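You operate a simulated robot arm through the tools that you are given. There is no shell and no other tool. Be economical: measure what you need, move in short steps, check, and stop when the job is done.

The job below is to be done with a simulated robot arm. You get a single attempt, and the scene is never put back.

Task
Prime the dispenser, then add the card's volume to the tube in its holder.
Fine: prime with the spout aside, add it in one stroke, spill nothing, swing the spout aside again.

Only the result counts: the job must be done as asked and must still hold three seconds after the hand-in. Knocking over, shifting, dropping, spilling or breaking anything else fails it.

Robot
A 7-joint arm with a two-finger parallel gripper, fixed in place. Base frame: the origin is at the foot of the arm, x ahead of it, y to its left, z up; the work surface is at about z = 0.76. Readings come in m, degrees, newtons and seconds.
With the tool pointing down near the work surface it reaches from about 0.3 to 0.7 m from the base axis. Its first joint turns from -66.0 to 66.0 degrees. Payload 1.57 kg.
The TCP is the grasp point between the finger pads, 0.03 m short of the fingertips. In the tool frame z runs along the fingers and y along their closing line. Largest opening 0.11 m; finger width 0.024, thickness 0.012; the body of the gripper, 0.048 by 0.112 m, starts 0.078 m behind the TCP.
Orientation is that of the tool frame in the base frame, as [roll, pitch, yaw] about the fixed x, y, z axes, in that order (R = Rz(yaw) Ry(pitch) Rx(roll)). With the fingers straight down and closing along the base's y, the tool's x points along the base's -x, its y along +y and its z along -z.

Tools
- The arm moves only by the tool jog_arm. Its argument "rows" is a list of rows, each an object (a shift or turn left out is 0, a gripper value left out holds the last) with "linear": the shift along the tool's x, y, z in m, a list of three; "delta_rot": the turn, a rotation vector about the tool's x, y, z in rad, a list of three; "jaw": the closure, from 0 (fully open) to 1 (shut). In form: [{"linear": [x, y, z], "delta_rot": [wx, wy, wz], "jaw": jaw}, ...]. A call has 1 to 20 rows; each row is the pose to reach, as a shift and turn from the pose commanded when the call began, along the tool's axes at that moment. Each row takes 0.2 s and may step no farther than 0.05 m and 8.6 degrees from the row before; otherwise, or with a gripper value out of range, the whole call is refused. Where a pose cannot be reached the arm comes as near as it can. A force on the tool above 70 N (or 10 N above the force at the start of the call, whichever is more), or a blocked arm, ends the call early, and 0.2 s more pass. The fingers move at their own pace (about 0.108 m/s each) and stop on an object; they squeeze with about 37 N. The grip force told is the motor's: it shows also when the fingers shut on nothing. Time passes only in rows, and 0.2 s behind the last, so rows that repeat a pose let the fingers close. The reply holds the time, the measured pose of the TCP, the force on the tool along the base axes, the opening and the grip force, in the units named above and with some noise.
- Cameras (640 x 400 px; columns grow to the right, rows downward): "scene" is fixed at [0.1652, -0.3877, 1.423]; the picture's right is [0.79, -0.61, 0.00], its down [-0.35, -0.45, -0.82] and it looks along [0.50, 0.65, -0.57] (base axes); focal length 265 px, centre (320, 200). "wrist" rides on the gripper at [0.07, 0.016, -0.141] in the tool frame; the picture's right is [-0.23, 0.97, 0.00], its down [-0.85, -0.20, -0.48] and it looks along [-0.47, -0.11, 0.88] (tool axes); focal length 222 px, centre (320, 200). There is no depth. A picture from a camera that has moved, and an enlarged one, comes with that camera's place and axes in the base frame and with its lens. The place of the scene camera against the robot may be out by one fixed shift of up to 0.018 m in any direction.
- snapshot(camera): a new picture of that camera. It takes no simulated time.
- inspect(camera, box): a new picture of the part [left, top, right, bottom] of that camera's present view, enlarged. It takes no simulated time.
- finish_job(): hands the job in; it is judged then, once.

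Go step by step. Nothing tells you positions but the pictures and the camera data: compare them with the known pose of the tool, close in by small moves and look again before you grip or let go. The budget is 120 turns and 68 pictures, counting those below and the enlarged ones. Unless the task says otherwise, let go and move clear before handing in, and close with one line.

The tools are called after ">>>" by a JSON object that holds its "api" and its "payload". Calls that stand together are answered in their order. jog_arm: Moves the arm, as the interface text tells. Its arguments: {"type":"object","properties":{"rows":{"type":"array"}},"required":["rows"]} The other tools are called the same way: snapshot (camera) takes a picture; inspect (camera, box) takes an enlarged picture of a part of a camera's view; finish_job () hands the job in.

At the start:

```text
t: 0.0
position: [0.453, 0.1775, 1.1771]
ee_rot: [179.9, 0.0, 179.9]
force: [-0.3, -0.8, 0.9]
finger_gap: 0.1102
grip_force: 0.0
```

scene: 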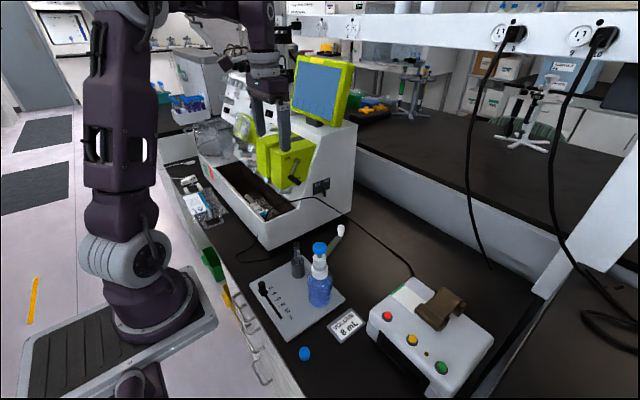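
wrist: 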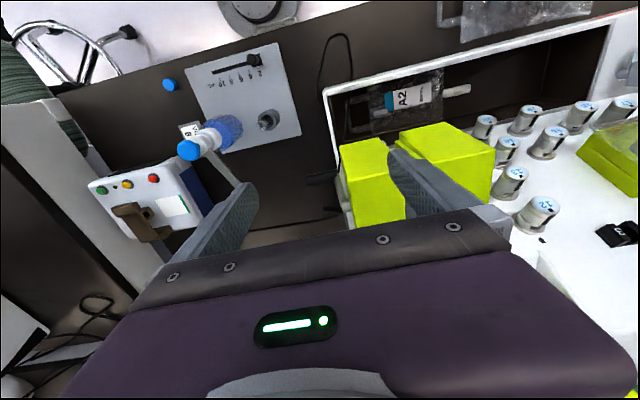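

I see a bottle-top dispenser on a plate with a slider scale, a tube in a holder, a card reading "8 mL", and a separate device with buttons. I'll take enlarged views first.

>>> {"api": "inspect", "payload": {"camera": "scene", "box": [230, 210, 390, 370]}}

>>> {"api": "inspect", "payload": {"camera": "wrist", "box": [70, 30, 330, 270]}}

>>> {"api": "inspect", "payload": {"camera": "scene", "box": [280, 210, 360, 310]}}

>>> {"api": "inspect", "payload": {"camera": "scene", "box": [350, 260, 500, 380]}}

```text
2.50 times, centred on (310, 290) of scene
camera zoom: at [0.1652, -0.3877, 1.423], right [0.79, -0.61, 0.0], down [-0.35, -0.45, -0.82], along [0.5, 0.65, -0.57], focal length 662 px, centre (345, -25)
```

zoom: 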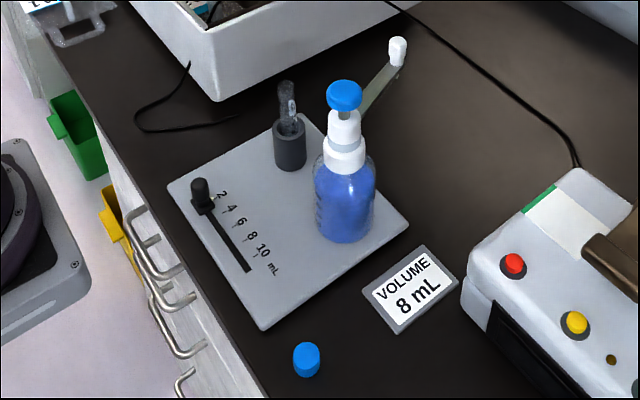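

```text
1.67 times, centred on (200, 150) of wrist
camera zoom: at [0.3837, 0.1927, 1.3178], right [0.23, 0.97, 0.0], down [0.85, -0.2, 0.48], along [0.47, -0.11, -0.88], focal length 370 px, centre (520, 283)
```

zoom: 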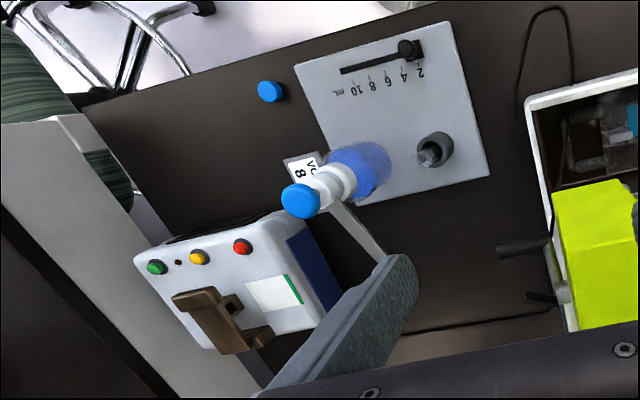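

```text
4.00 times, centred on (320, 260) of scene
camera zoom: at [0.1652, -0.3877, 1.423], right [0.79, -0.61, 0.0], down [-0.35, -0.45, -0.82], along [0.5, 0.65, -0.57], focal length 1060 px, centre (320, -40)
```

zoom: 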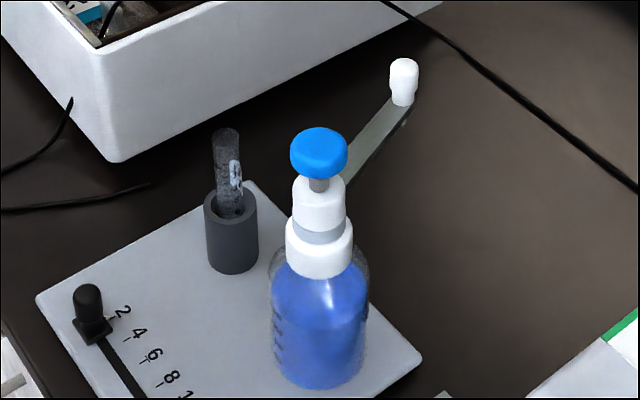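

```text
3.33 times, centred on (425, 320) of scene
camera zoom: at [0.1652, -0.3877, 1.423], right [0.79, -0.61, 0.0], down [-0.35, -0.45, -0.82], along [0.5, 0.65, -0.57], focal length 883 px, centre (-30, -200)
```

zoom: 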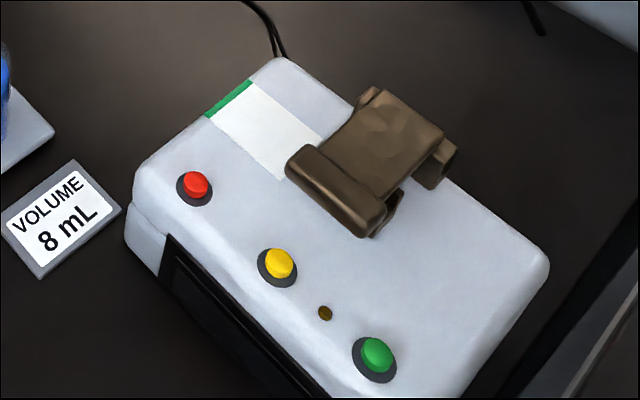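

The slider stands at 2, and the spout points away from the tube, roughly towards +x. I'll move back and to the right so the wrist camera sees the dispenser without the finger in the way.

>>> {"api": "jog_arm", "payload": {"rows": [{"linear": [0.025, -0.04, 0]}, {"linear": [0.05, -0.08, 0]}, {"linear": [0.075, -0.12, 0]}, {"linear": [0.1, -0.15, 0]}, {"linear": [0.1, -0.15, 0]}]}}

>>> {"api": "snapshot", "payload": {"camera": "wrist"}}

```text
t: 1.2
position: [0.3526, 0.0264, 1.1748]
ee_rot: [180.0, 0.1, -179.9]
force: [0.2, -0.1, -0.1]
finger_gap: 0.11
grip_force: 0.0
```

```text
61 pictures are left
camera wrist: at [0.2838, 0.0423, 1.3172], right [0.23, 0.97, 0.0], down [0.85, -0.2, 0.48], along [0.47, -0.11, -0.88], focal length 222 px, centre (320, 200)
```

wrist: 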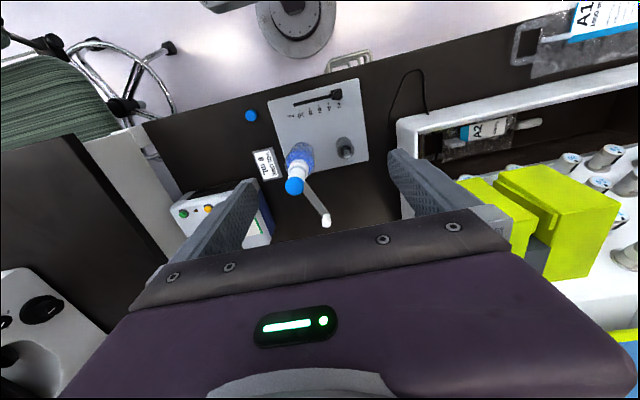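

The whole dispenser is now in view, so I'll enlarge it to measure.

>>> {"api": "inspect", "payload": {"camera": "wrist", "box": [232, 70, 392, 170]}}

>>> {"api": "inspect", "payload": {"camera": "wrist", "box": [232, 135, 392, 235]}}

```text
4.00 times, centred on (312, 120) of wrist
camera zoom: at [0.2838, 0.0423, 1.3172], right [0.23, 0.97, 0.0], down [0.85, -0.2, 0.48], along [0.47, -0.11, -0.88], focal length 888 px, centre (352, 520)
```

zoom: 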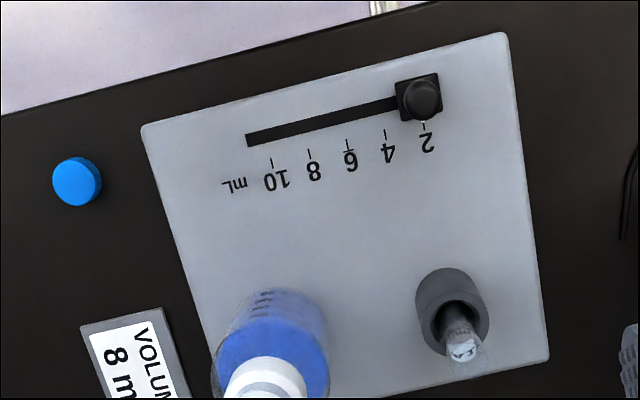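

```text
4.00 times, centred on (312, 185) of wrist
camera zoom: at [0.2838, 0.0423, 1.3172], right [0.23, 0.97, 0.0], down [0.85, -0.2, 0.48], along [0.47, -0.11, -0.88], focal length 888 px, centre (352, 260)
```

zoom: 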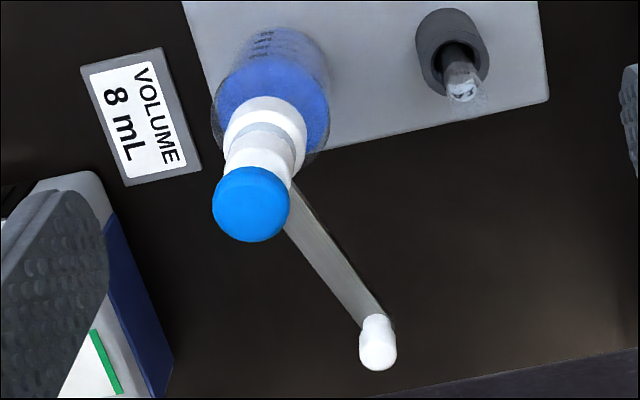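

Estimated positions: pump head (0.435, -0.038, 0.963), spout knob (0.536, -0.004, top 0.94), tube (0.437, 0.069), slider (0.327, 0.070). The 8 mark is about 0.066 m towards -y from the slider. A closer look at the pump head comes next.

>>> {"api": "inspect", "payload": {"camera": "scene", "box": [296, 216, 352, 286]}}

```text
5.71 times, centred on (324, 251) of scene
camera zoom: at [0.1652, -0.3877, 1.423], right [0.79, -0.61, 0.0], down [-0.35, -0.45, -0.82], along [0.5, 0.65, -0.57], focal length 1514 px, centre (297, -91)
```

zoom: 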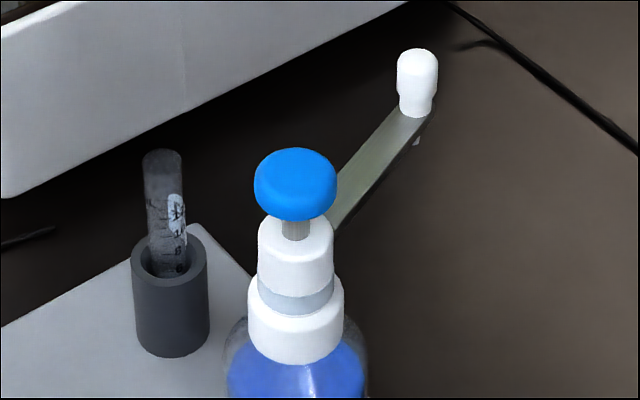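

The head stands about 12 mm clear of its collar, so it should be a push-down stroke. I'll close the jaws and move above the head, then check the alignment.

>>> {"api": "jog_arm", "payload": {"rows": [{"linear": [-0.02, -0.016, 0.02], "jaw": 1}, {"linear": [-0.04, -0.032, 0.05], "jaw": 1}, {"linear": [-0.06, -0.048, 0.08], "jaw": 1}, {"linear": [-0.0824, -0.0644, 0.11], "jaw": 1}, {"linear": [-0.0824, -0.0644, 0.135], "jaw": 1}, {"linear": [-0.0824, -0.0644, 0.135], "jaw": 1}, {"linear": [-0.0824, -0.0644, 0.135], "jaw": 1}]}}

>>> {"api": "snapshot", "payload": {"camera": "wrist"}}

>>> {"api": "inspect", "payload": {"camera": "scene", "box": [280, 180, 376, 300]}}

```text
t: 2.8
position: [0.4372, -0.0377, 1.0412]
ee_rot: [-179.9, 0.0, -179.9]
force: [0.1, 0.5, -0.7]
finger_gap: 0.0
grip_force: 21.3
```

```text
57 pictures are left
camera wrist: at [0.3667, -0.0212, 1.1825], right [0.23, 0.97, 0.0], down [0.85, -0.2, 0.48], along [0.47, -0.11, -0.88], focal length 222 px, centre (320, 200)
```

wrist: 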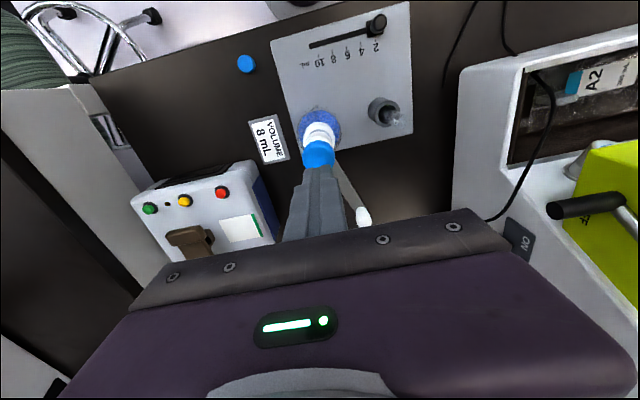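

```text
3.33 times, centred on (328, 240) of scene
camera zoom: at [0.1652, -0.3877, 1.423], right [0.79, -0.61, 0.0], down [-0.35, -0.45, -0.82], along [0.5, 0.65, -0.57], focal length 883 px, centre (293, 67)
```

zoom: 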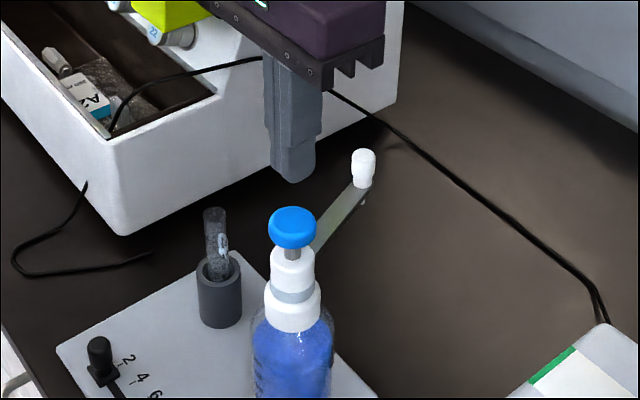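

The fingertips line up with the head. I'll descend slowly and watch the force.

>>> {"api": "jog_arm", "payload": {"rows": [{"linear": [0, 0, 0.01]}, {"linear": [0, 0, 0.02]}, {"linear": [0, 0, 0.026]}, {"linear": [0, 0, 0.03]}]}}

>>> {"api": "inspect", "payload": {"camera": "scene", "box": [280, 180, 376, 300]}}

```text
t: 3.8
position: [0.4359, -0.0377, 1.0111]
ee_rot: [180.0, 0.0, 179.9]
force: [-0.1, -0.8, 0.3]
finger_gap: 0.0003
grip_force: 21.4
```

```text
3.33 times, centred on (328, 240) of scene
camera zoom: at [0.1652, -0.3877, 1.423], right [0.79, -0.61, 0.0], down [-0.35, -0.45, -0.82], along [0.5, 0.65, -0.57], focal length 883 px, centre (293, 67)
```

zoom: 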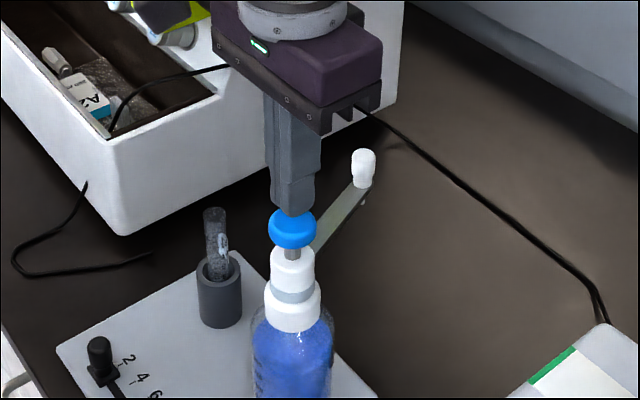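

The tips are just above the head, so I'll continue down in small steps.

>>> {"api": "jog_arm", "payload": {"rows": [{"linear": [0, 0, 0.002]}, {"linear": [0, 0, 0.004]}, {"linear": [0, 0, 0.006]}, {"linear": [0, 0, 0.008]}, {"linear": [0, 0, 0.01]}]}}

>>> {"api": "inspect", "payload": {"camera": "scene", "box": [280, 180, 376, 300]}}

```text
t: 5.0
position: [0.4366, -0.0376, 1.0008]
ee_rot: [180.0, 0.0, 179.9]
force: [0.1, -0.6, 0.1]
finger_gap: 0.0001
grip_force: 21.2
```

```text
3.33 times, centred on (328, 240) of scene
camera zoom: at [0.1652, -0.3877, 1.423], right [0.79, -0.61, 0.0], down [-0.35, -0.45, -0.82], along [0.5, 0.65, -0.57], focal length 883 px, centre (293, 67)
```

zoom: 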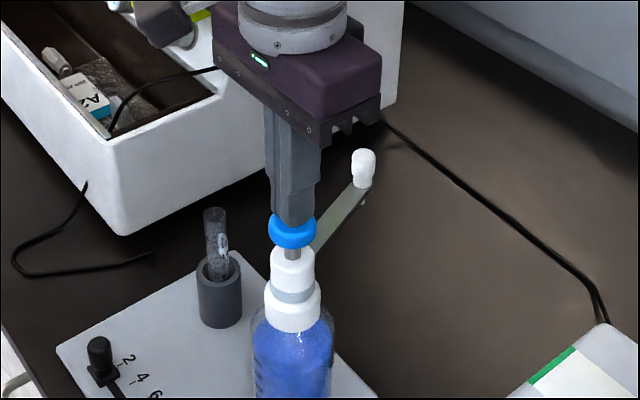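

>>> {"api": "jog_arm", "payload": {"rows": [{"linear": [0, 0, 0.002]}, {"linear": [0, 0, 0.004]}, {"linear": [0, 0, 0.006]}, {"linear": [0, 0, 0.008]}]}}

>>> {"api": "inspect", "payload": {"camera": "scene", "box": [280, 180, 376, 300]}}

```text
t: 6.0
position: [0.4344, -0.0385, 0.9922]
ee_rot: [180.0, 0.1, -179.9]
force: [0.8, -1.3, 3.0]
finger_gap: 0.0002
grip_force: 21.5
```

```text
3.33 times, centred on (328, 240) of scene
camera zoom: at [0.1652, -0.3877, 1.423], right [0.79, -0.61, 0.0], down [-0.35, -0.45, -0.82], along [0.5, 0.65, -0.57], focal length 883 px, centre (293, 67)
```

zoom: 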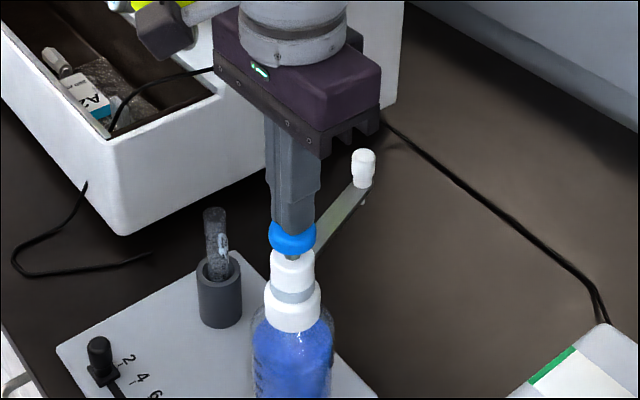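

Contact has been made: the head is sinking at about 3 N. I'll press to the end of the stroke.

>>> {"api": "jog_arm", "payload": {"rows": [{"linear": [0, 0, 0.002]}, {"linear": [0, 0, 0.004]}, {"linear": [0, 0, 0.006]}, {"linear": [0, 0, 0.007]}]}}

>>> {"api": "inspect", "payload": {"camera": "scene", "box": [280, 180, 376, 300]}}

```text
t: 7.0
position: [0.4348, -0.037, 0.9855]
ee_rot: [180.0, 0.1, -180.0]
force: [1.6, -0.1, 4.0]
finger_gap: 0.0001
grip_force: 21.4
```

```text
3.33 times, centred on (328, 240) of scene
camera zoom: at [0.1652, -0.3876, 1.423], right [0.79, -0.61, 0.0], down [-0.35, -0.45, -0.82], along [0.5, 0.65, -0.57], focal length 883 px, centre (293, 67)
```

zoom: 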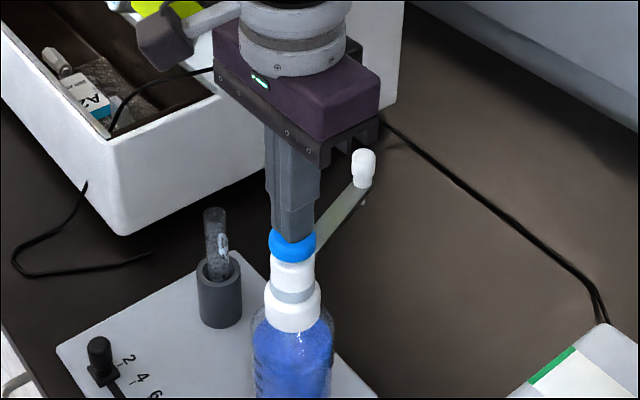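

The head is almost on the collar, so I'll press on until it bottoms.

>>> {"api": "jog_arm", "payload": {"rows": [{"linear": [0, 0, 0.0015]}, {"linear": [0, 0, 0.003]}, {"linear": [0, 0, 0.0045]}, {"linear": [0, 0, 0.0045]}]}}

>>> {"api": "inspect", "payload": {"camera": "scene", "box": [280, 180, 376, 300]}}

```text
t: 8.0
position: [0.4347, -0.0383, 0.9817]
ee_rot: [-179.9, 0.0, 180.0]
force: [2.2, -0.7, 4.1]
finger_gap: 0.0002
grip_force: 21.0
```

```text
3.33 times, centred on (328, 240) of scene
camera zoom: at [0.1652, -0.3877, 1.423], right [0.79, -0.61, 0.0], down [-0.35, -0.45, -0.82], along [0.5, 0.65, -0.57], focal length 883 px, centre (293, 67)
```

zoom: 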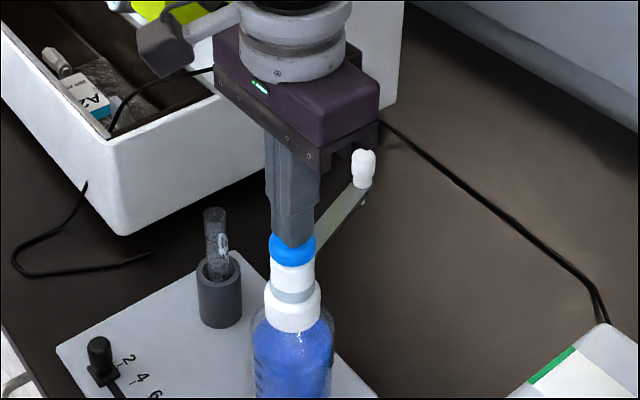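

Still only about 4 N, so it hasn't bottomed. A little further.

>>> {"api": "jog_arm", "payload": {"rows": [{"linear": [0, 0, 0.0015]}, {"linear": [0, 0, 0.003]}, {"linear": [0, 0, 0.0045]}, {"linear": [0, 0, 0.0045]}]}}

>>> {"api": "inspect", "payload": {"camera": "scene", "box": [280, 180, 376, 300]}}

```text
t: 9.0
position: [0.4368, -0.038, 0.9764]
ee_rot: [-179.9, 0.0, -180.0]
force: [2.3, -1.8, 5.5]
finger_gap: 0.0
grip_force: 21.5
```

```text
3.33 times, centred on (328, 240) of scene
camera zoom: at [0.1652, -0.3877, 1.423], right [0.79, -0.61, 0.0], down [-0.35, -0.45, -0.82], along [0.5, 0.65, -0.57], focal length 883 px, centre (293, 67)
```

zoom: 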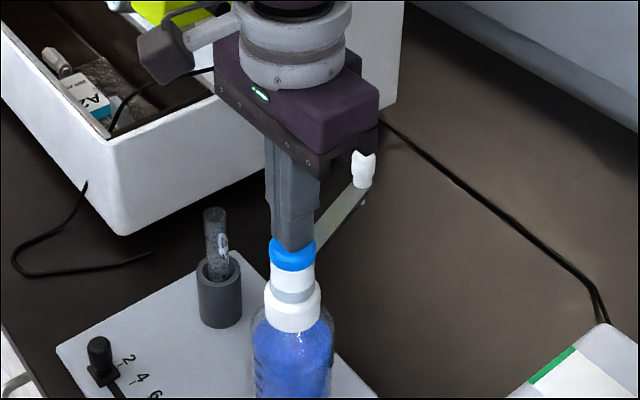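

>>> {"api": "jog_arm", "payload": {"rows": [{"linear": [0, 0, 0.0015]}, {"linear": [0, 0, 0.003]}, {"linear": [0, 0, 0.0045]}, {"linear": [0, 0, 0.006]}, {"linear": [0, 0, 0.006]}]}}

>>> {"api": "inspect", "payload": {"camera": "scene", "box": [280, 180, 376, 300]}}

```text
t: 10.2
position: [0.4351, -0.0382, 0.9722]
ee_rot: [-180.0, 0.1, -180.0]
force: [-5.7, -1.1, 25.8]
finger_gap: 0.0001
grip_force: 20.9
```

```text
3.33 times, centred on (328, 240) of scene
camera zoom: at [0.1647, -0.3876, 1.4231], right [0.79, -0.61, 0.0], down [-0.35, -0.45, -0.82], along [0.5, 0.65, -0.57], focal length 883 px, centre (293, 67)
```

zoom: 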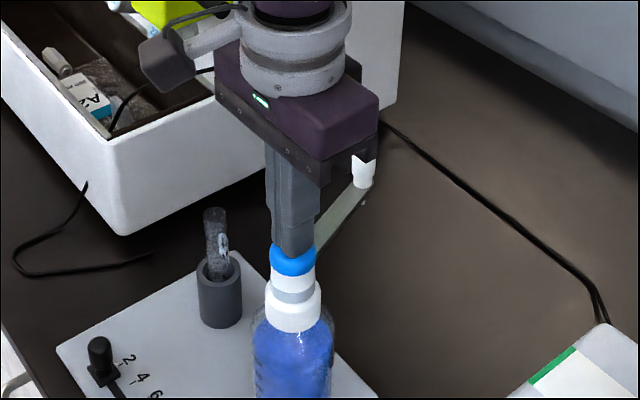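

The stroke bottomed at 26 N with the TCP near 0.972. I'll raise and see whether the head springs back.

>>> {"api": "jog_arm", "payload": {"rows": [{"linear": [0, 0, -0.004]}, {"linear": [0, 0, -0.009]}, {"linear": [0, 0, -0.014]}, {"linear": [0, 0, -0.02]}, {"linear": [0, 0, -0.03]}, {"linear": [0, 0, -0.05]}, {"linear": [0, 0, -0.08]}, {"linear": [0, 0, -0.08]}]}}

>>> {"api": "inspect", "payload": {"camera": "scene", "box": [280, 180, 376, 300]}}

>>> {"api": "snapshot", "payload": {"camera": "wrist"}}

```text
t: 12.0
position: [0.4359, -0.0379, 1.0519]
ee_rot: [-180.0, 0.0, -180.0]
force: [-0.8, -0.7, -0.5]
finger_gap: 0.0003
grip_force: 21.6
```

```text
3.33 times, centred on (328, 240) of scene
camera zoom: at [0.1652, -0.3877, 1.423], right [0.79, -0.61, 0.0], down [-0.35, -0.45, -0.82], along [0.5, 0.65, -0.57], focal length 883 px, centre (293, 67)
```

zoom: 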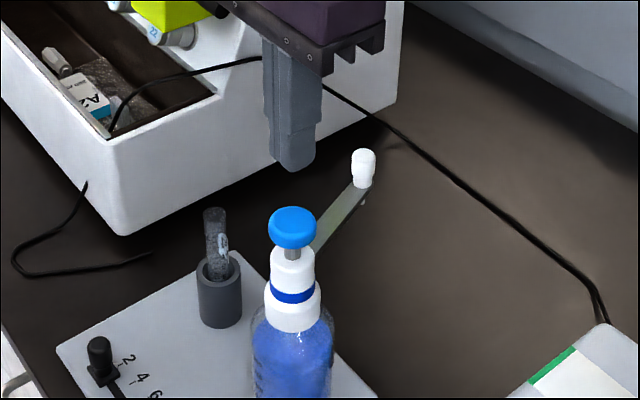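

```text
47 pictures are left
camera wrist: at [0.3661, -0.0214, 1.1927], right [0.23, 0.97, 0.0], down [0.85, -0.2, 0.48], along [0.47, -0.11, -0.88], focal length 222 px, centre (320, 200)
```

wrist: 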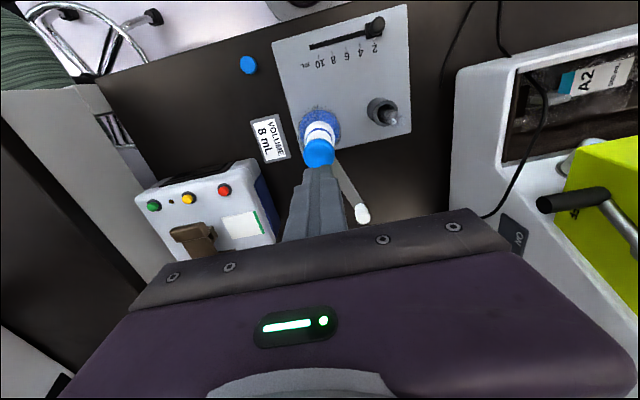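

The sight band turned blue, so the pump is primed and the head has come back up. Next I'll set the slider, moving over it with the jaws partly open.

>>> {"api": "jog_arm", "payload": {"rows": [{"linear": [0.0, 0.0, -0.04], "jaw": 0.5}, {"linear": [0.035, 0.03, -0.04]}, {"linear": [0.07, 0.06, -0.04]}, {"linear": [0.109, 0.085, -0.04]}, {"linear": [0.109, 0.108, -0.04]}, {"linear": [0.109, 0.108, 0]}, {"linear": [0.109, 0.108, 0.045]}, {"linear": [0.109, 0.108, 0.09]}, {"linear": [0.109, 0.108, 0.13]}, {"linear": [0.109, 0.108, 0.13]}]}}

>>> {"api": "snapshot", "payload": {"camera": "wrist"}}

>>> {"api": "inspect", "payload": {"camera": "scene", "box": [220, 190, 380, 290]}}

```text
t: 14.2
position: [0.3266, 0.0698, 0.9201]
ee_rot: [180.0, -0.1, 179.8]
force: [0.0, -0.3, -0.7]
finger_gap: 0.0551
grip_force: 0.1
```

```text
46 pictures are left
camera wrist: at [0.2572, 0.0863, 1.0629], right [0.23, 0.97, 0.0], down [0.85, -0.2, 0.48], along [0.47, -0.11, -0.88], focal length 222 px, centre (320, 200)
```

wrist: 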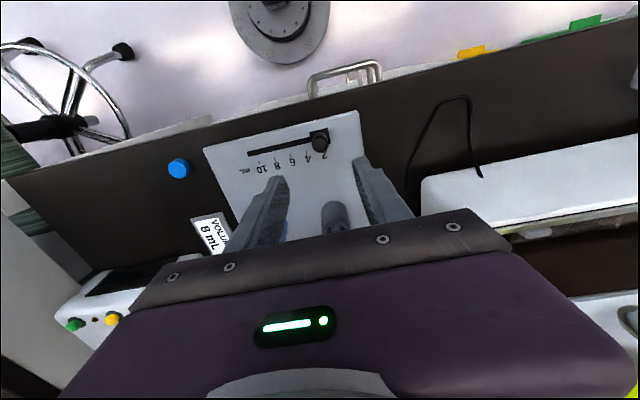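

```text
4.00 times, centred on (300, 240) of scene
camera zoom: at [0.1652, -0.3877, 1.423], right [0.79, -0.61, 0.0], down [-0.35, -0.45, -0.82], along [0.5, 0.65, -0.57], focal length 1060 px, centre (400, 40)
```

zoom: 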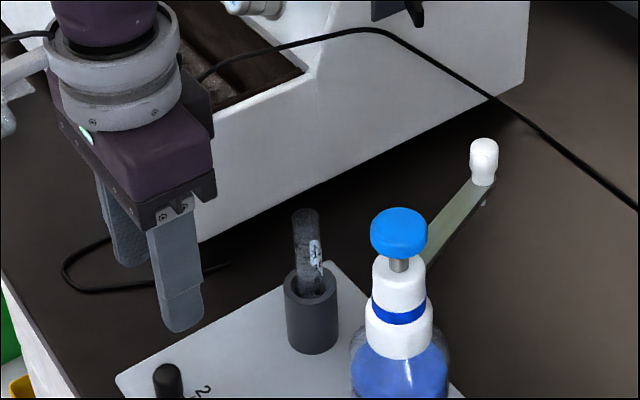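

>>> {"api": "inspect", "payload": {"camera": "wrist", "box": [230, 110, 350, 185]}}

```text
5.33 times, centred on (290, 148) of wrist
camera zoom: at [0.2572, 0.0863, 1.0629], right [0.23, 0.97, 0.0], down [0.85, -0.2, 0.48], along [0.47, -0.11, -0.88], focal length 1185 px, centre (480, 480)
```

zoom: 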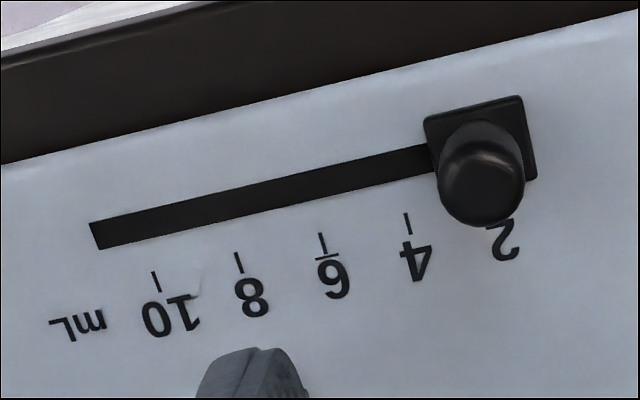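

The slider knob is at about (0.320, 0.072) with its top near 0.82. I'll descend around it in stages, staying above its square base.

>>> {"api": "jog_arm", "payload": {"rows": [{"linear": [0.0066, 0.002, 0.03]}, {"linear": [0.0066, 0.002, 0.065]}, {"linear": [0.0066, 0.002, 0.09]}, {"linear": [0.0066, 0.002, 0.097]}, {"linear": [0.0066, 0.002, 0.097]}]}}

>>> {"api": "snapshot", "payload": {"camera": "wrist"}}

>>> {"api": "inspect", "payload": {"camera": "scene", "box": [220, 220, 380, 320]}}

```text
t: 15.4
position: [0.3211, 0.0731, 0.8239]
ee_rot: [179.9, -0.1, 180.0]
force: [0.2, -0.2, -0.4]
finger_gap: 0.0552
grip_force: 0.1
```

```text
43 pictures are left
camera wrist: at [0.2509, 0.0884, 0.9658], right [0.23, 0.97, 0.0], down [0.85, -0.2, 0.48], along [0.47, -0.11, -0.88], focal length 222 px, centre (320, 200)
```

wrist: 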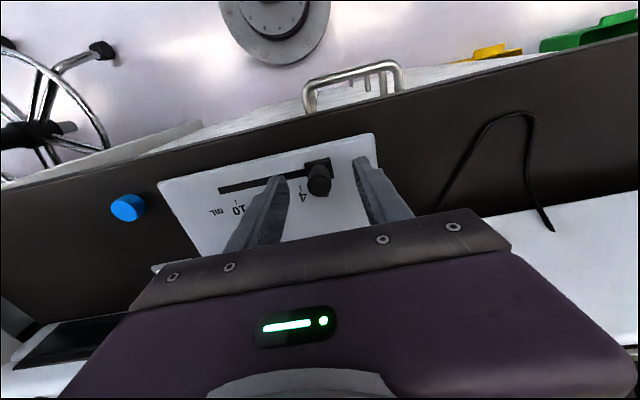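

```text
4.00 times, centred on (300, 270) of scene
camera zoom: at [0.1652, -0.3877, 1.423], right [0.79, -0.61, 0.0], down [-0.35, -0.45, -0.82], along [0.5, 0.65, -0.57], focal length 1060 px, centre (400, -80)
```

zoom: 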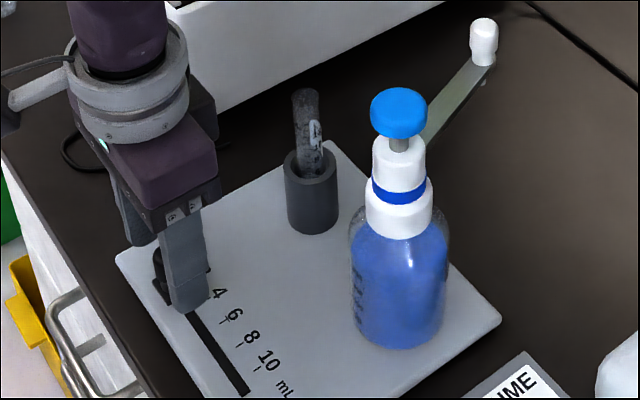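

The knob sits between the fingers, so I'll close on it.

>>> {"api": "jog_arm", "payload": {"rows": [{"jaw": 0.75}, {"jaw": 0.85}, {"jaw": 1}, {"jaw": 1}]}}

>>> {"api": "inspect", "payload": {"camera": "wrist", "box": [150, 110, 390, 260]}}

```text
t: 16.4
position: [0.3208, 0.072, 0.8243]
ee_rot: [-180.0, 0.1, 179.9]
force: [0.5, -5.9, 0.8]
finger_gap: 0.0177
grip_force: 33.0
```

```text
2.67 times, centred on (270, 185) of wrist
camera zoom: at [0.2509, 0.0882, 0.966], right [0.23, 0.97, 0.0], down [0.85, -0.2, 0.48], along [0.47, -0.11, -0.88], focal length 592 px, centre (453, 240)
```

zoom: 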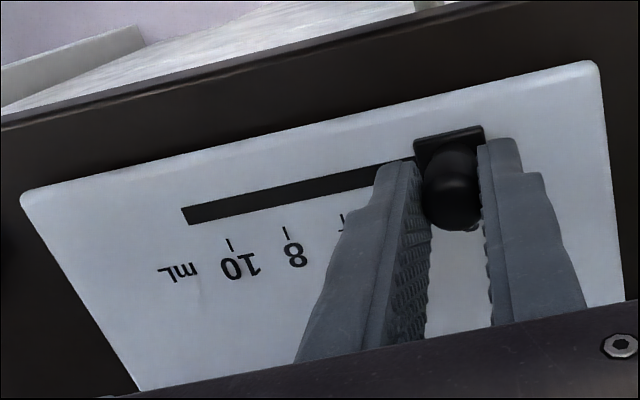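

The knob is gripped (gap 17.7 mm). I'll slide it 0.066 m towards -y, to 8.

>>> {"api": "jog_arm", "payload": {"rows": [{"linear": [0, -0.008, 0]}, {"linear": [0, -0.016, 0]}, {"linear": [0, -0.024, 0]}, {"linear": [0, -0.032, 0]}, {"linear": [0, -0.04, 0]}, {"linear": [0, -0.048, 0]}, {"linear": [0, -0.056, 0]}, {"linear": [0, -0.062, 0]}, {"linear": [0, -0.066, 0]}, {"linear": [0, -0.066, 0]}]}}

>>> {"api": "inspect", "payload": {"camera": "wrist", "box": [230, 110, 390, 210]}}

>>> {"api": "inspect", "payload": {"camera": "scene", "box": [220, 240, 380, 340]}}

```text
t: 18.6
position: [0.3208, 0.0071, 0.8233]
ee_rot: [-180.0, 0.1, -180.0]
force: [6.6, -1.2, 28.3]
finger_gap: 0.0174
grip_force: 32.0
```

```text
4.00 times, centred on (310, 160) of wrist
camera zoom: at [0.2506, 0.0224, 0.9656], right [0.23, 0.97, 0.0], down [0.85, -0.2, 0.48], along [0.47, -0.11, -0.88], focal length 888 px, centre (360, 360)
```

zoom: 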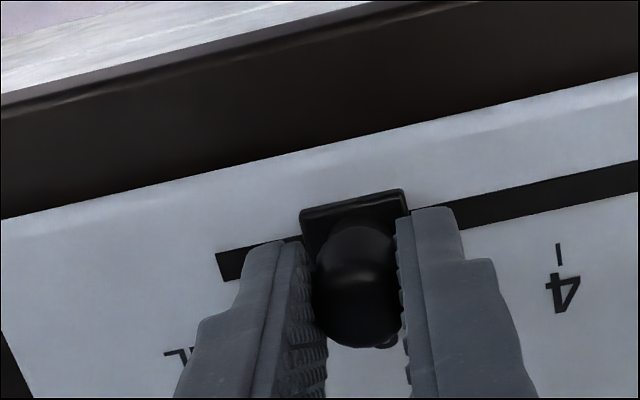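

```text
4.00 times, centred on (300, 290) of scene
camera zoom: at [0.165, -0.3877, 1.423], right [0.79, -0.61, 0.0], down [-0.35, -0.45, -0.82], along [0.5, 0.65, -0.57], focal length 1060 px, centre (400, -160)
```

zoom: 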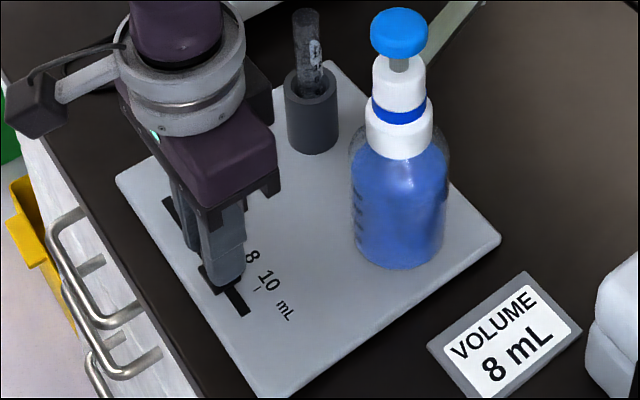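

The slider is near 8. I'll let go and rise to read it.

>>> {"api": "jog_arm", "payload": {"rows": [{"linear": [0, -0.066, 0], "jaw": 0.8}, {"linear": [0, 0, 0], "jaw": 0.6}]}}

```text
refused: row 1 steps farther than a row can; nothing moved
```

That call was refused, and its shift would have been wrong anyway. I'll open in place with no shift.

>>> {"api": "jog_arm", "payload": {"rows": [{"jaw": 0.8}, {"jaw": 0.6}, {"jaw": 0.6}, {"linear": [0, 0, -0.03]}, {"linear": [0, 0, -0.07]}, {"linear": [0, 0, -0.1]}]}}

>>> {"api": "inspect", "payload": {"camera": "wrist", "box": [230, 110, 390, 210]}}

>>> {"api": "inspect", "payload": {"camera": "scene", "box": [220, 240, 380, 340]}}

```text
t: 20.0
position: [0.3197, 0.0068, 0.9253]
ee_rot: [-180.0, 0.0, 180.0]
force: [0.5, -0.7, 0.3]
finger_gap: 0.0438
grip_force: 0.0
```

```text
4.00 times, centred on (310, 160) of wrist
camera zoom: at [0.2512, 0.0228, 1.066], right [0.23, 0.97, 0.0], down [0.86, -0.2, 0.48], along [0.47, -0.11, -0.88], focal length 888 px, centre (360, 360)
```

zoom: 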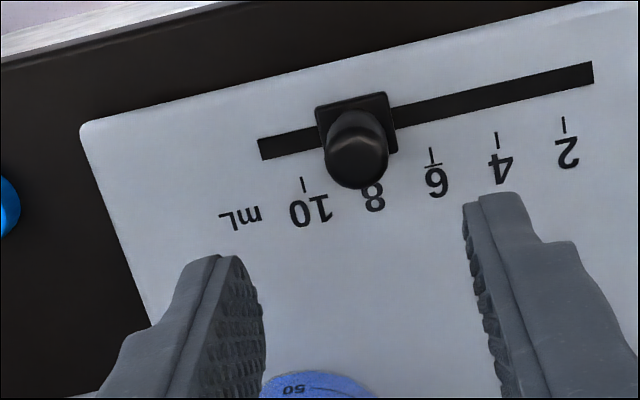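

```text
4.00 times, centred on (300, 290) of scene
camera zoom: at [0.1652, -0.3877, 1.423], right [0.79, -0.61, 0.0], down [-0.35, -0.45, -0.82], along [0.5, 0.65, -0.57], focal length 1060 px, centre (400, -160)
```

zoom: 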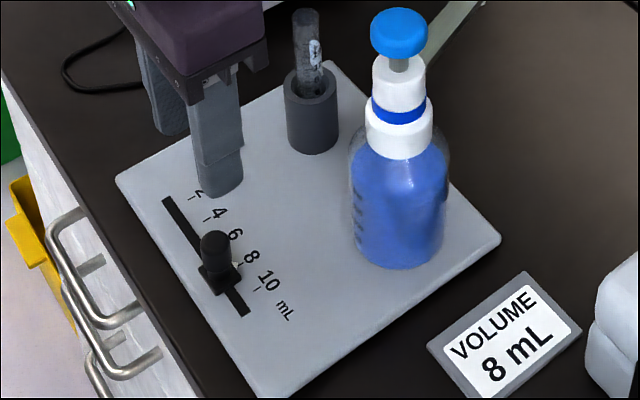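

>>> {"api": "inspect", "payload": {"camera": "scene", "box": [255, 285, 303, 321]}}

```text
11.11 times, centred on (279, 303) of scene
camera zoom: at [0.1652, -0.3877, 1.423], right [0.79, -0.61, 0.0], down [-0.35, -0.45, -0.82], along [0.5, 0.65, -0.57], focal length 2944 px, centre (776, -944)
```

zoom: 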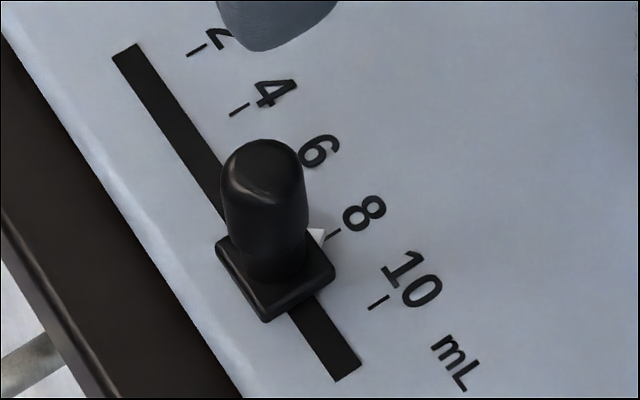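

The slider's pointer lines up with the 8 tick. Now the spout: I'll rise, move above its knob and yaw by +54° so I can sweep it with the fingers caged around the knob.

>>> {"api": "jog_arm", "payload": {"rows": [{"linear": [0, 0, -0.045]}, {"linear": [0, 0, -0.09]}, {"linear": [0, 0, -0.13]}, {"linear": [0, 0, -0.165]}, {"linear": [-0.04, 0, -0.165], "delta_rot": [0, 0, -0.13]}, {"linear": [-0.08, 0, -0.165], "delta_rot": [0, 0, -0.27]}, {"linear": [-0.12, -0.005, -0.165], "delta_rot": [0, 0, -0.41]}, {"linear": [-0.16, -0.011, -0.165], "delta_rot": [0, 0, -0.55]}, {"linear": [-0.2, -0.011, -0.165], "delta_rot": [0, 0, -0.69]}, {"linear": [-0.216, -0.011, -0.165], "delta_rot": [0, 0, -0.83]}, {"linear": [-0.216, -0.011, -0.165], "delta_rot": [0, 0, -0.942]}, {"linear": [-0.216, -0.011, -0.165], "delta_rot": [0, 0, -0.942]}]}}

>>> {"api": "snapshot", "payload": {"camera": "wrist"}}

>>> {"api": "inspect", "payload": {"camera": "scene", "box": [270, 160, 398, 256]}}

```text
t: 22.6
position: [0.538, -0.0048, 1.0889]
ee_rot: [180.0, 0.0, -126.0]
force: [0.4, -0.1, 0.6]
finger_gap: 0.0439
grip_force: 0.0
```

```text
35 pictures are left
camera wrist: at [0.4824, -0.0524, 1.2306], right [-0.65, 0.76, 0.0], down [0.66, 0.57, 0.48], along [0.36, 0.31, -0.88], focal length 222 px, centre (320, 200)
```

wrist: 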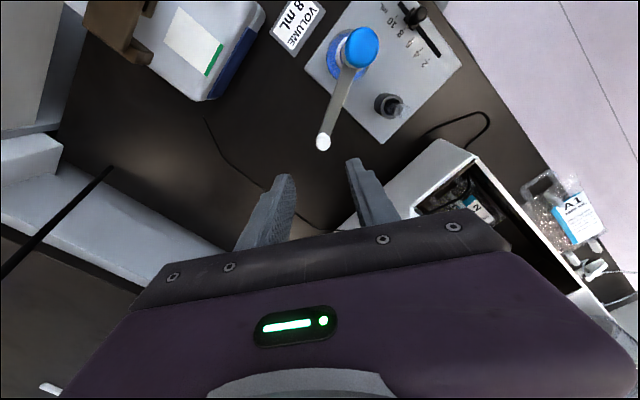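

```text
4.17 times, centred on (334, 208) of scene
camera zoom: at [0.1652, -0.3877, 1.423], right [0.79, -0.61, 0.0], down [-0.35, -0.45, -0.82], along [0.5, 0.65, -0.57], focal length 1104 px, centre (262, 167)
```

zoom: 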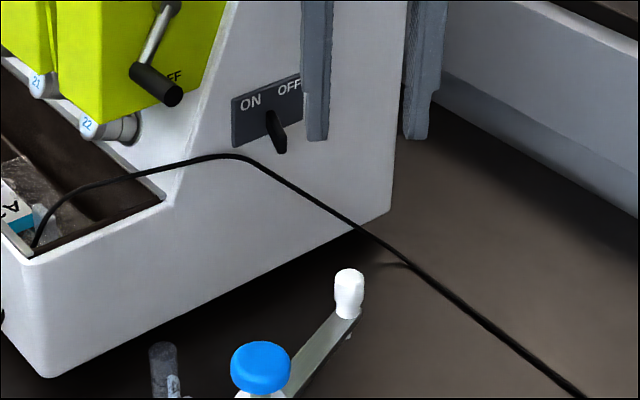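

Knob top refined to about (0.532, -0.004, 0.946). I'll come down to just above it and check.

>>> {"api": "jog_arm", "payload": {"rows": [{"linear": [0.0027, 0.0055, 0.04]}, {"linear": [0.0027, 0.0055, 0.08]}, {"linear": [0.0027, 0.0055, 0.1]}, {"linear": [0.0027, 0.0055, 0.1]}]}}

>>> {"api": "snapshot", "payload": {"camera": "wrist"}}

>>> {"api": "inspect", "payload": {"camera": "scene", "box": [290, 180, 386, 252]}}

```text
t: 23.6
position: [0.5301, -0.0045, 0.9889]
ee_rot: [179.9, 0.0, -126.1]
force: [-0.4, 0.3, 0.2]
finger_gap: 0.0439
grip_force: 0.1
```

```text
33 pictures are left
camera wrist: at [0.476, -0.0512, 1.1304], right [-0.65, 0.76, 0.0], down [0.66, 0.57, 0.48], along [0.36, 0.31, -0.88], focal length 222 px, centre (320, 200)
```

wrist: 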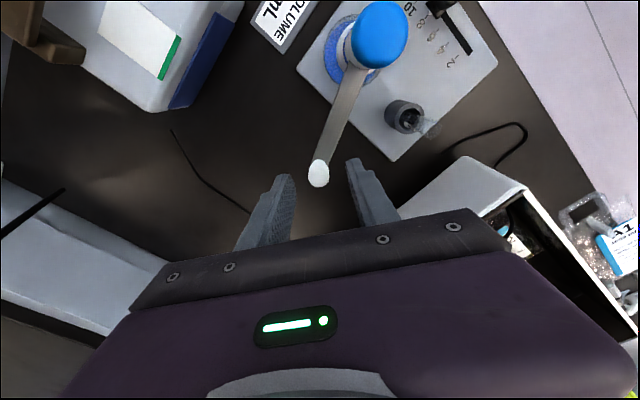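

```text
5.56 times, centred on (338, 216) of scene
camera zoom: at [0.1652, -0.3877, 1.423], right [0.79, -0.61, 0.0], down [-0.35, -0.45, -0.82], along [0.5, 0.65, -0.57], focal length 1472 px, centre (220, 111)
```

zoom: 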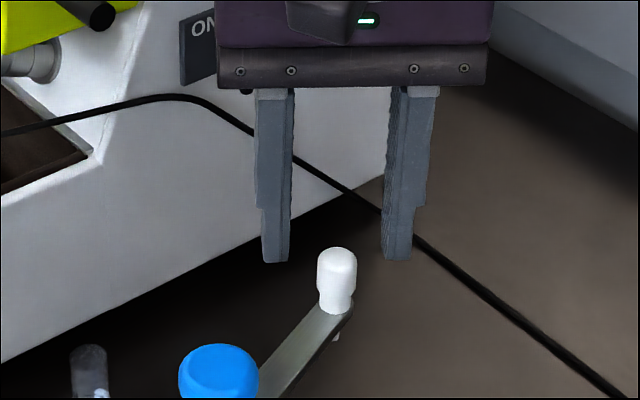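

The fingers are centred over the knob, so I'll descend around it.

>>> {"api": "jog_arm", "payload": {"rows": [{"linear": [0, 0, 0.012]}, {"linear": [0, 0, 0.024]}, {"linear": [0, 0, 0.034]}, {"linear": [0, 0, 0.034], "jaw": 0.72}, {"linear": [0, 0, 0.034], "jaw": 0.72}]}}

>>> {"api": "inspect", "payload": {"camera": "wrist", "box": [220, 120, 420, 245]}}

>>> {"api": "inspect", "payload": {"camera": "scene", "box": [290, 180, 386, 252]}}

```text
t: 24.8
position: [0.5298, -0.0032, 0.9548]
ee_rot: [-180.0, 0.0, -126.1]
force: [-0.7, 1.0, -0.2]
finger_gap: 0.0309
grip_force: 0.0
```

```text
3.20 times, centred on (320, 182) of wrist
camera zoom: at [0.4754, -0.0508, 1.0966], right [-0.65, 0.76, 0.0], down [0.66, 0.57, 0.48], along [0.36, 0.31, -0.88], focal length 711 px, centre (320, 256)
```

zoom: 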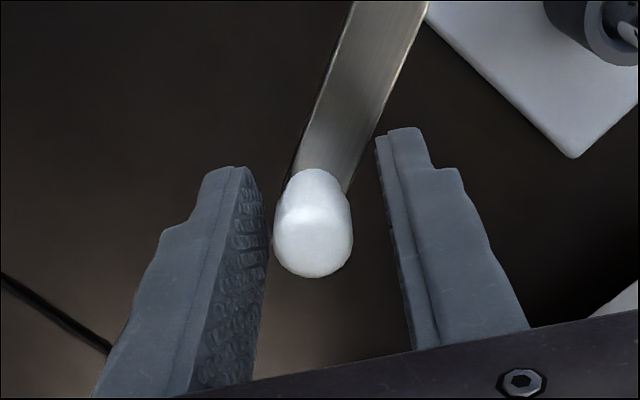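

```text
5.56 times, centred on (338, 216) of scene
camera zoom: at [0.1652, -0.3877, 1.423], right [0.79, -0.61, 0.0], down [-0.35, -0.45, -0.82], along [0.5, 0.65, -0.57], focal length 1472 px, centre (220, 111)
```

zoom: 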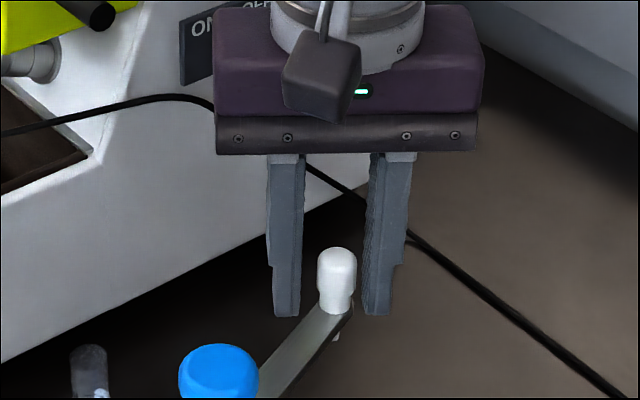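

The knob is caged. I'll sweep it along the arc about the pump axis towards the tube, stopping short at about 73° to check.

>>> {"api": "jog_arm", "payload": {"rows": [{"linear": [-0.0043, 0.0056, 0]}, {"linear": [-0.0086, 0.0112, 0]}, {"linear": [-0.0115, 0.0178, 0]}, {"linear": [-0.014, 0.0245, 0]}, {"linear": [-0.016, 0.0314, 0]}, {"linear": [-0.0176, 0.0384, 0]}, {"linear": [-0.0184, 0.0456, 0]}, {"linear": [-0.0189, 0.0529, 0]}, {"linear": [-0.0188, 0.06, 0], "delta_rot": [0, 0, -0.05]}, {"linear": [-0.0184, 0.0672, 0], "delta_rot": [0, 0, -0.1]}, {"linear": [-0.0173, 0.0742, 0], "delta_rot": [0, 0, -0.15]}, {"linear": [-0.0158, 0.0812, 0], "delta_rot": [0, 0, -0.2]}, {"linear": [-0.0138, 0.0882, 0], "delta_rot": [0, 0, -0.25]}, {"linear": [-0.0114, 0.0951, 0], "delta_rot": [0, 0, -0.3]}, {"linear": [-0.0114, 0.0951, 0], "delta_rot": [0, 0, -0.3]}]}}

>>> {"api": "snapshot", "payload": {"camera": "wrist"}}

>>> {"api": "inspect", "payload": {"camera": "scene", "box": [260, 200, 372, 284]}}

```text
t: 28.0
position: [0.4593, 0.0613, 0.9542]
ee_rot: [-180.0, 0.0, -108.7]
force: [0.4, -0.4, -0.1]
finger_gap: 0.0311
grip_force: 0.1
```

```text
29 pictures are left
camera wrist: at [0.4221, 0.001, 1.0964], right [-0.85, 0.53, 0.0], down [0.46, 0.74, 0.48], along [0.25, 0.41, -0.88], focal length 222 px, centre (320, 200)
```

wrist: 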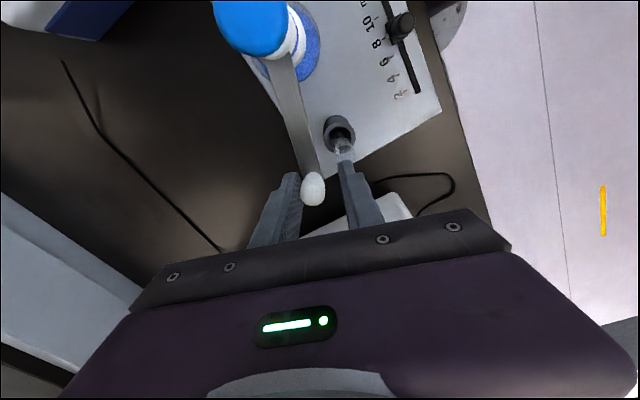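

```text
4.76 times, centred on (316, 242) of scene
camera zoom: at [0.1652, -0.3877, 1.423], right [0.79, -0.61, 0.0], down [-0.35, -0.45, -0.82], along [0.5, 0.65, -0.57], focal length 1262 px, centre (339, 0)
```

zoom: 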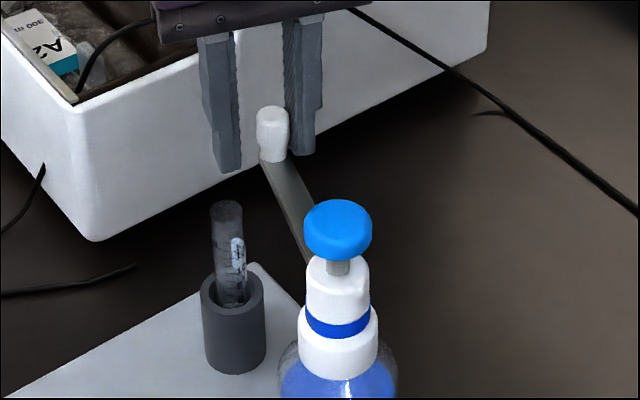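

The spout follows well and is now at about 73°. I'll enlarge the tube to work out its angle.

>>> {"api": "inspect", "payload": {"camera": "wrist", "box": [280, 95, 400, 170]}}

```text
5.33 times, centred on (340, 132) of wrist
camera zoom: at [0.4221, 0.001, 1.0964], right [-0.85, 0.53, 0.0], down [0.46, 0.74, 0.48], along [0.25, 0.41, -0.88], focal length 1185 px, centre (213, 560)
```

zoom: 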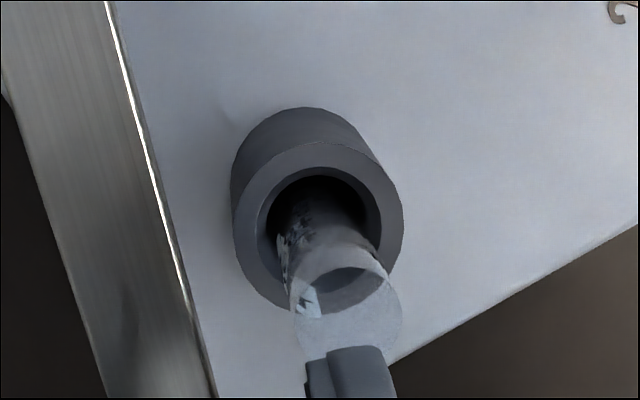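

The tube centre is about (0.434, 0.068), close to 90°. I'll continue most of the way and look again.

>>> {"api": "jog_arm", "payload": {"rows": [{"linear": [0.0005, 0.0038, 0], "delta_rot": [0, 0, -0.037]}, {"linear": [0.001, 0.0076, 0], "delta_rot": [0, 0, -0.074]}, {"linear": [0.0018, 0.0114, 0], "delta_rot": [0, 0, -0.111]}, {"linear": [0.0026, 0.0151, 0], "delta_rot": [0, 0, -0.148]}, {"linear": [0.0036, 0.0188, 0], "delta_rot": [0, 0, -0.185]}, {"linear": [0.0046, 0.0224, 0], "delta_rot": [0, 0, -0.222]}, {"linear": [0.0046, 0.0224, 0], "delta_rot": [0, 0, -0.222]}]}}

>>> {"api": "snapshot", "payload": {"camera": "wrist"}}

>>> {"api": "inspect", "payload": {"camera": "scene", "box": [260, 200, 372, 284]}}

```text
t: 29.6
position: [0.4371, 0.0647, 0.955]
ee_rot: [-180.0, 0.0, -96.3]
force: [-0.1, 0.0, -0.7]
finger_gap: 0.0307
grip_force: 0.0
```

```text
26 pictures are left
camera wrist: at [0.4134, -0.0034, 1.0966], right [-0.94, 0.33, 0.0], down [0.29, 0.83, 0.48], along [0.16, 0.45, -0.88], focal length 222 px, centre (320, 200)
```

wrist: 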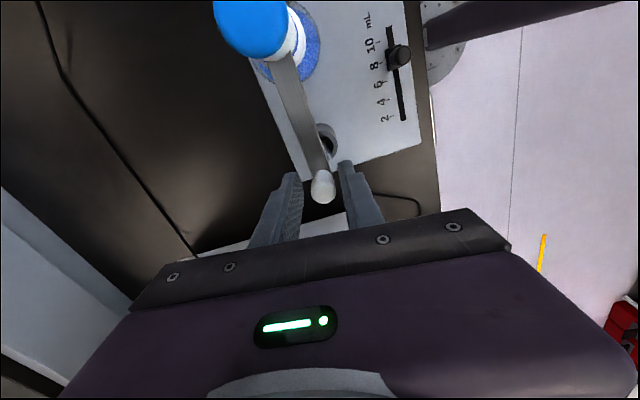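

```text
4.76 times, centred on (316, 242) of scene
camera zoom: at [0.1652, -0.3877, 1.423], right [0.79, -0.61, 0.0], down [-0.35, -0.45, -0.82], along [0.5, 0.65, -0.57], focal length 1262 px, centre (339, 0)
```

zoom: 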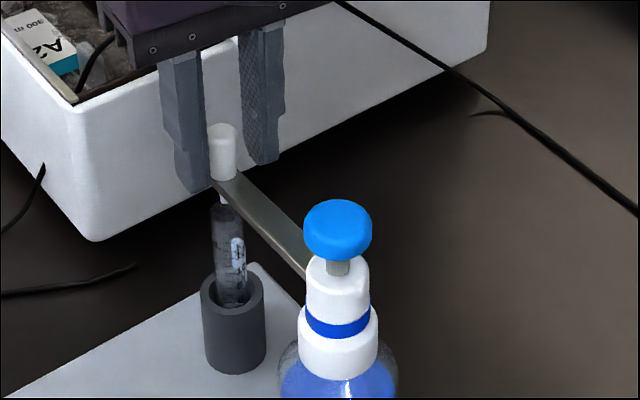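

The spout end is already over the tube (knob at about x 0.435). I'll check closely from both cameras.

>>> {"api": "inspect", "payload": {"camera": "wrist", "box": [260, 90, 400, 215]}}

>>> {"api": "inspect", "payload": {"camera": "scene", "box": [292, 220, 332, 260]}}

```text
3.20 times, centred on (330, 152) of wrist
camera zoom: at [0.4134, -0.0034, 1.0966], right [-0.94, 0.33, 0.0], down [0.29, 0.83, 0.48], along [0.16, 0.45, -0.88], focal length 711 px, centre (288, 352)
```

zoom: 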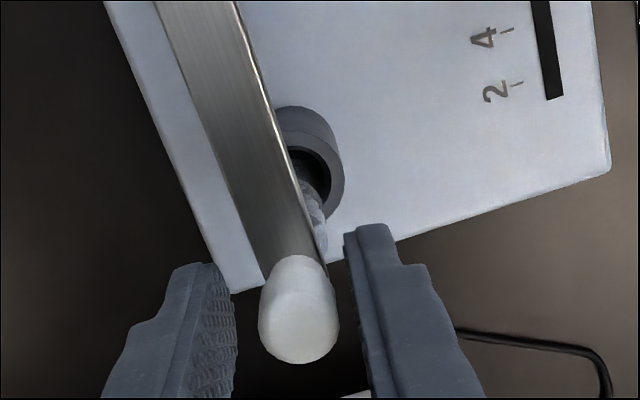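

```text
10.00 times, centred on (312, 240) of scene
camera zoom: at [0.1652, -0.3877, 1.423], right [0.79, -0.61, 0.0], down [-0.35, -0.45, -0.82], along [0.5, 0.65, -0.57], focal length 2650 px, centre (400, -200)
```

zoom: 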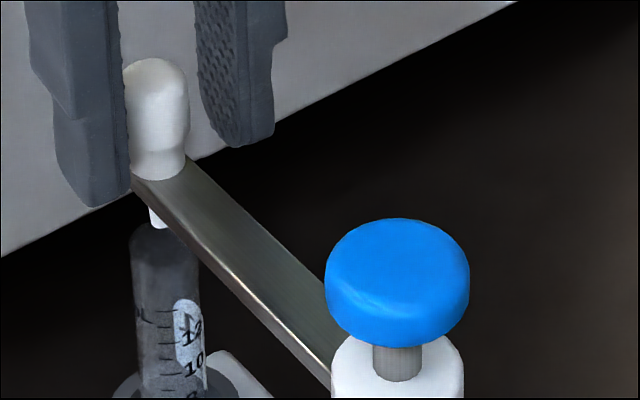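

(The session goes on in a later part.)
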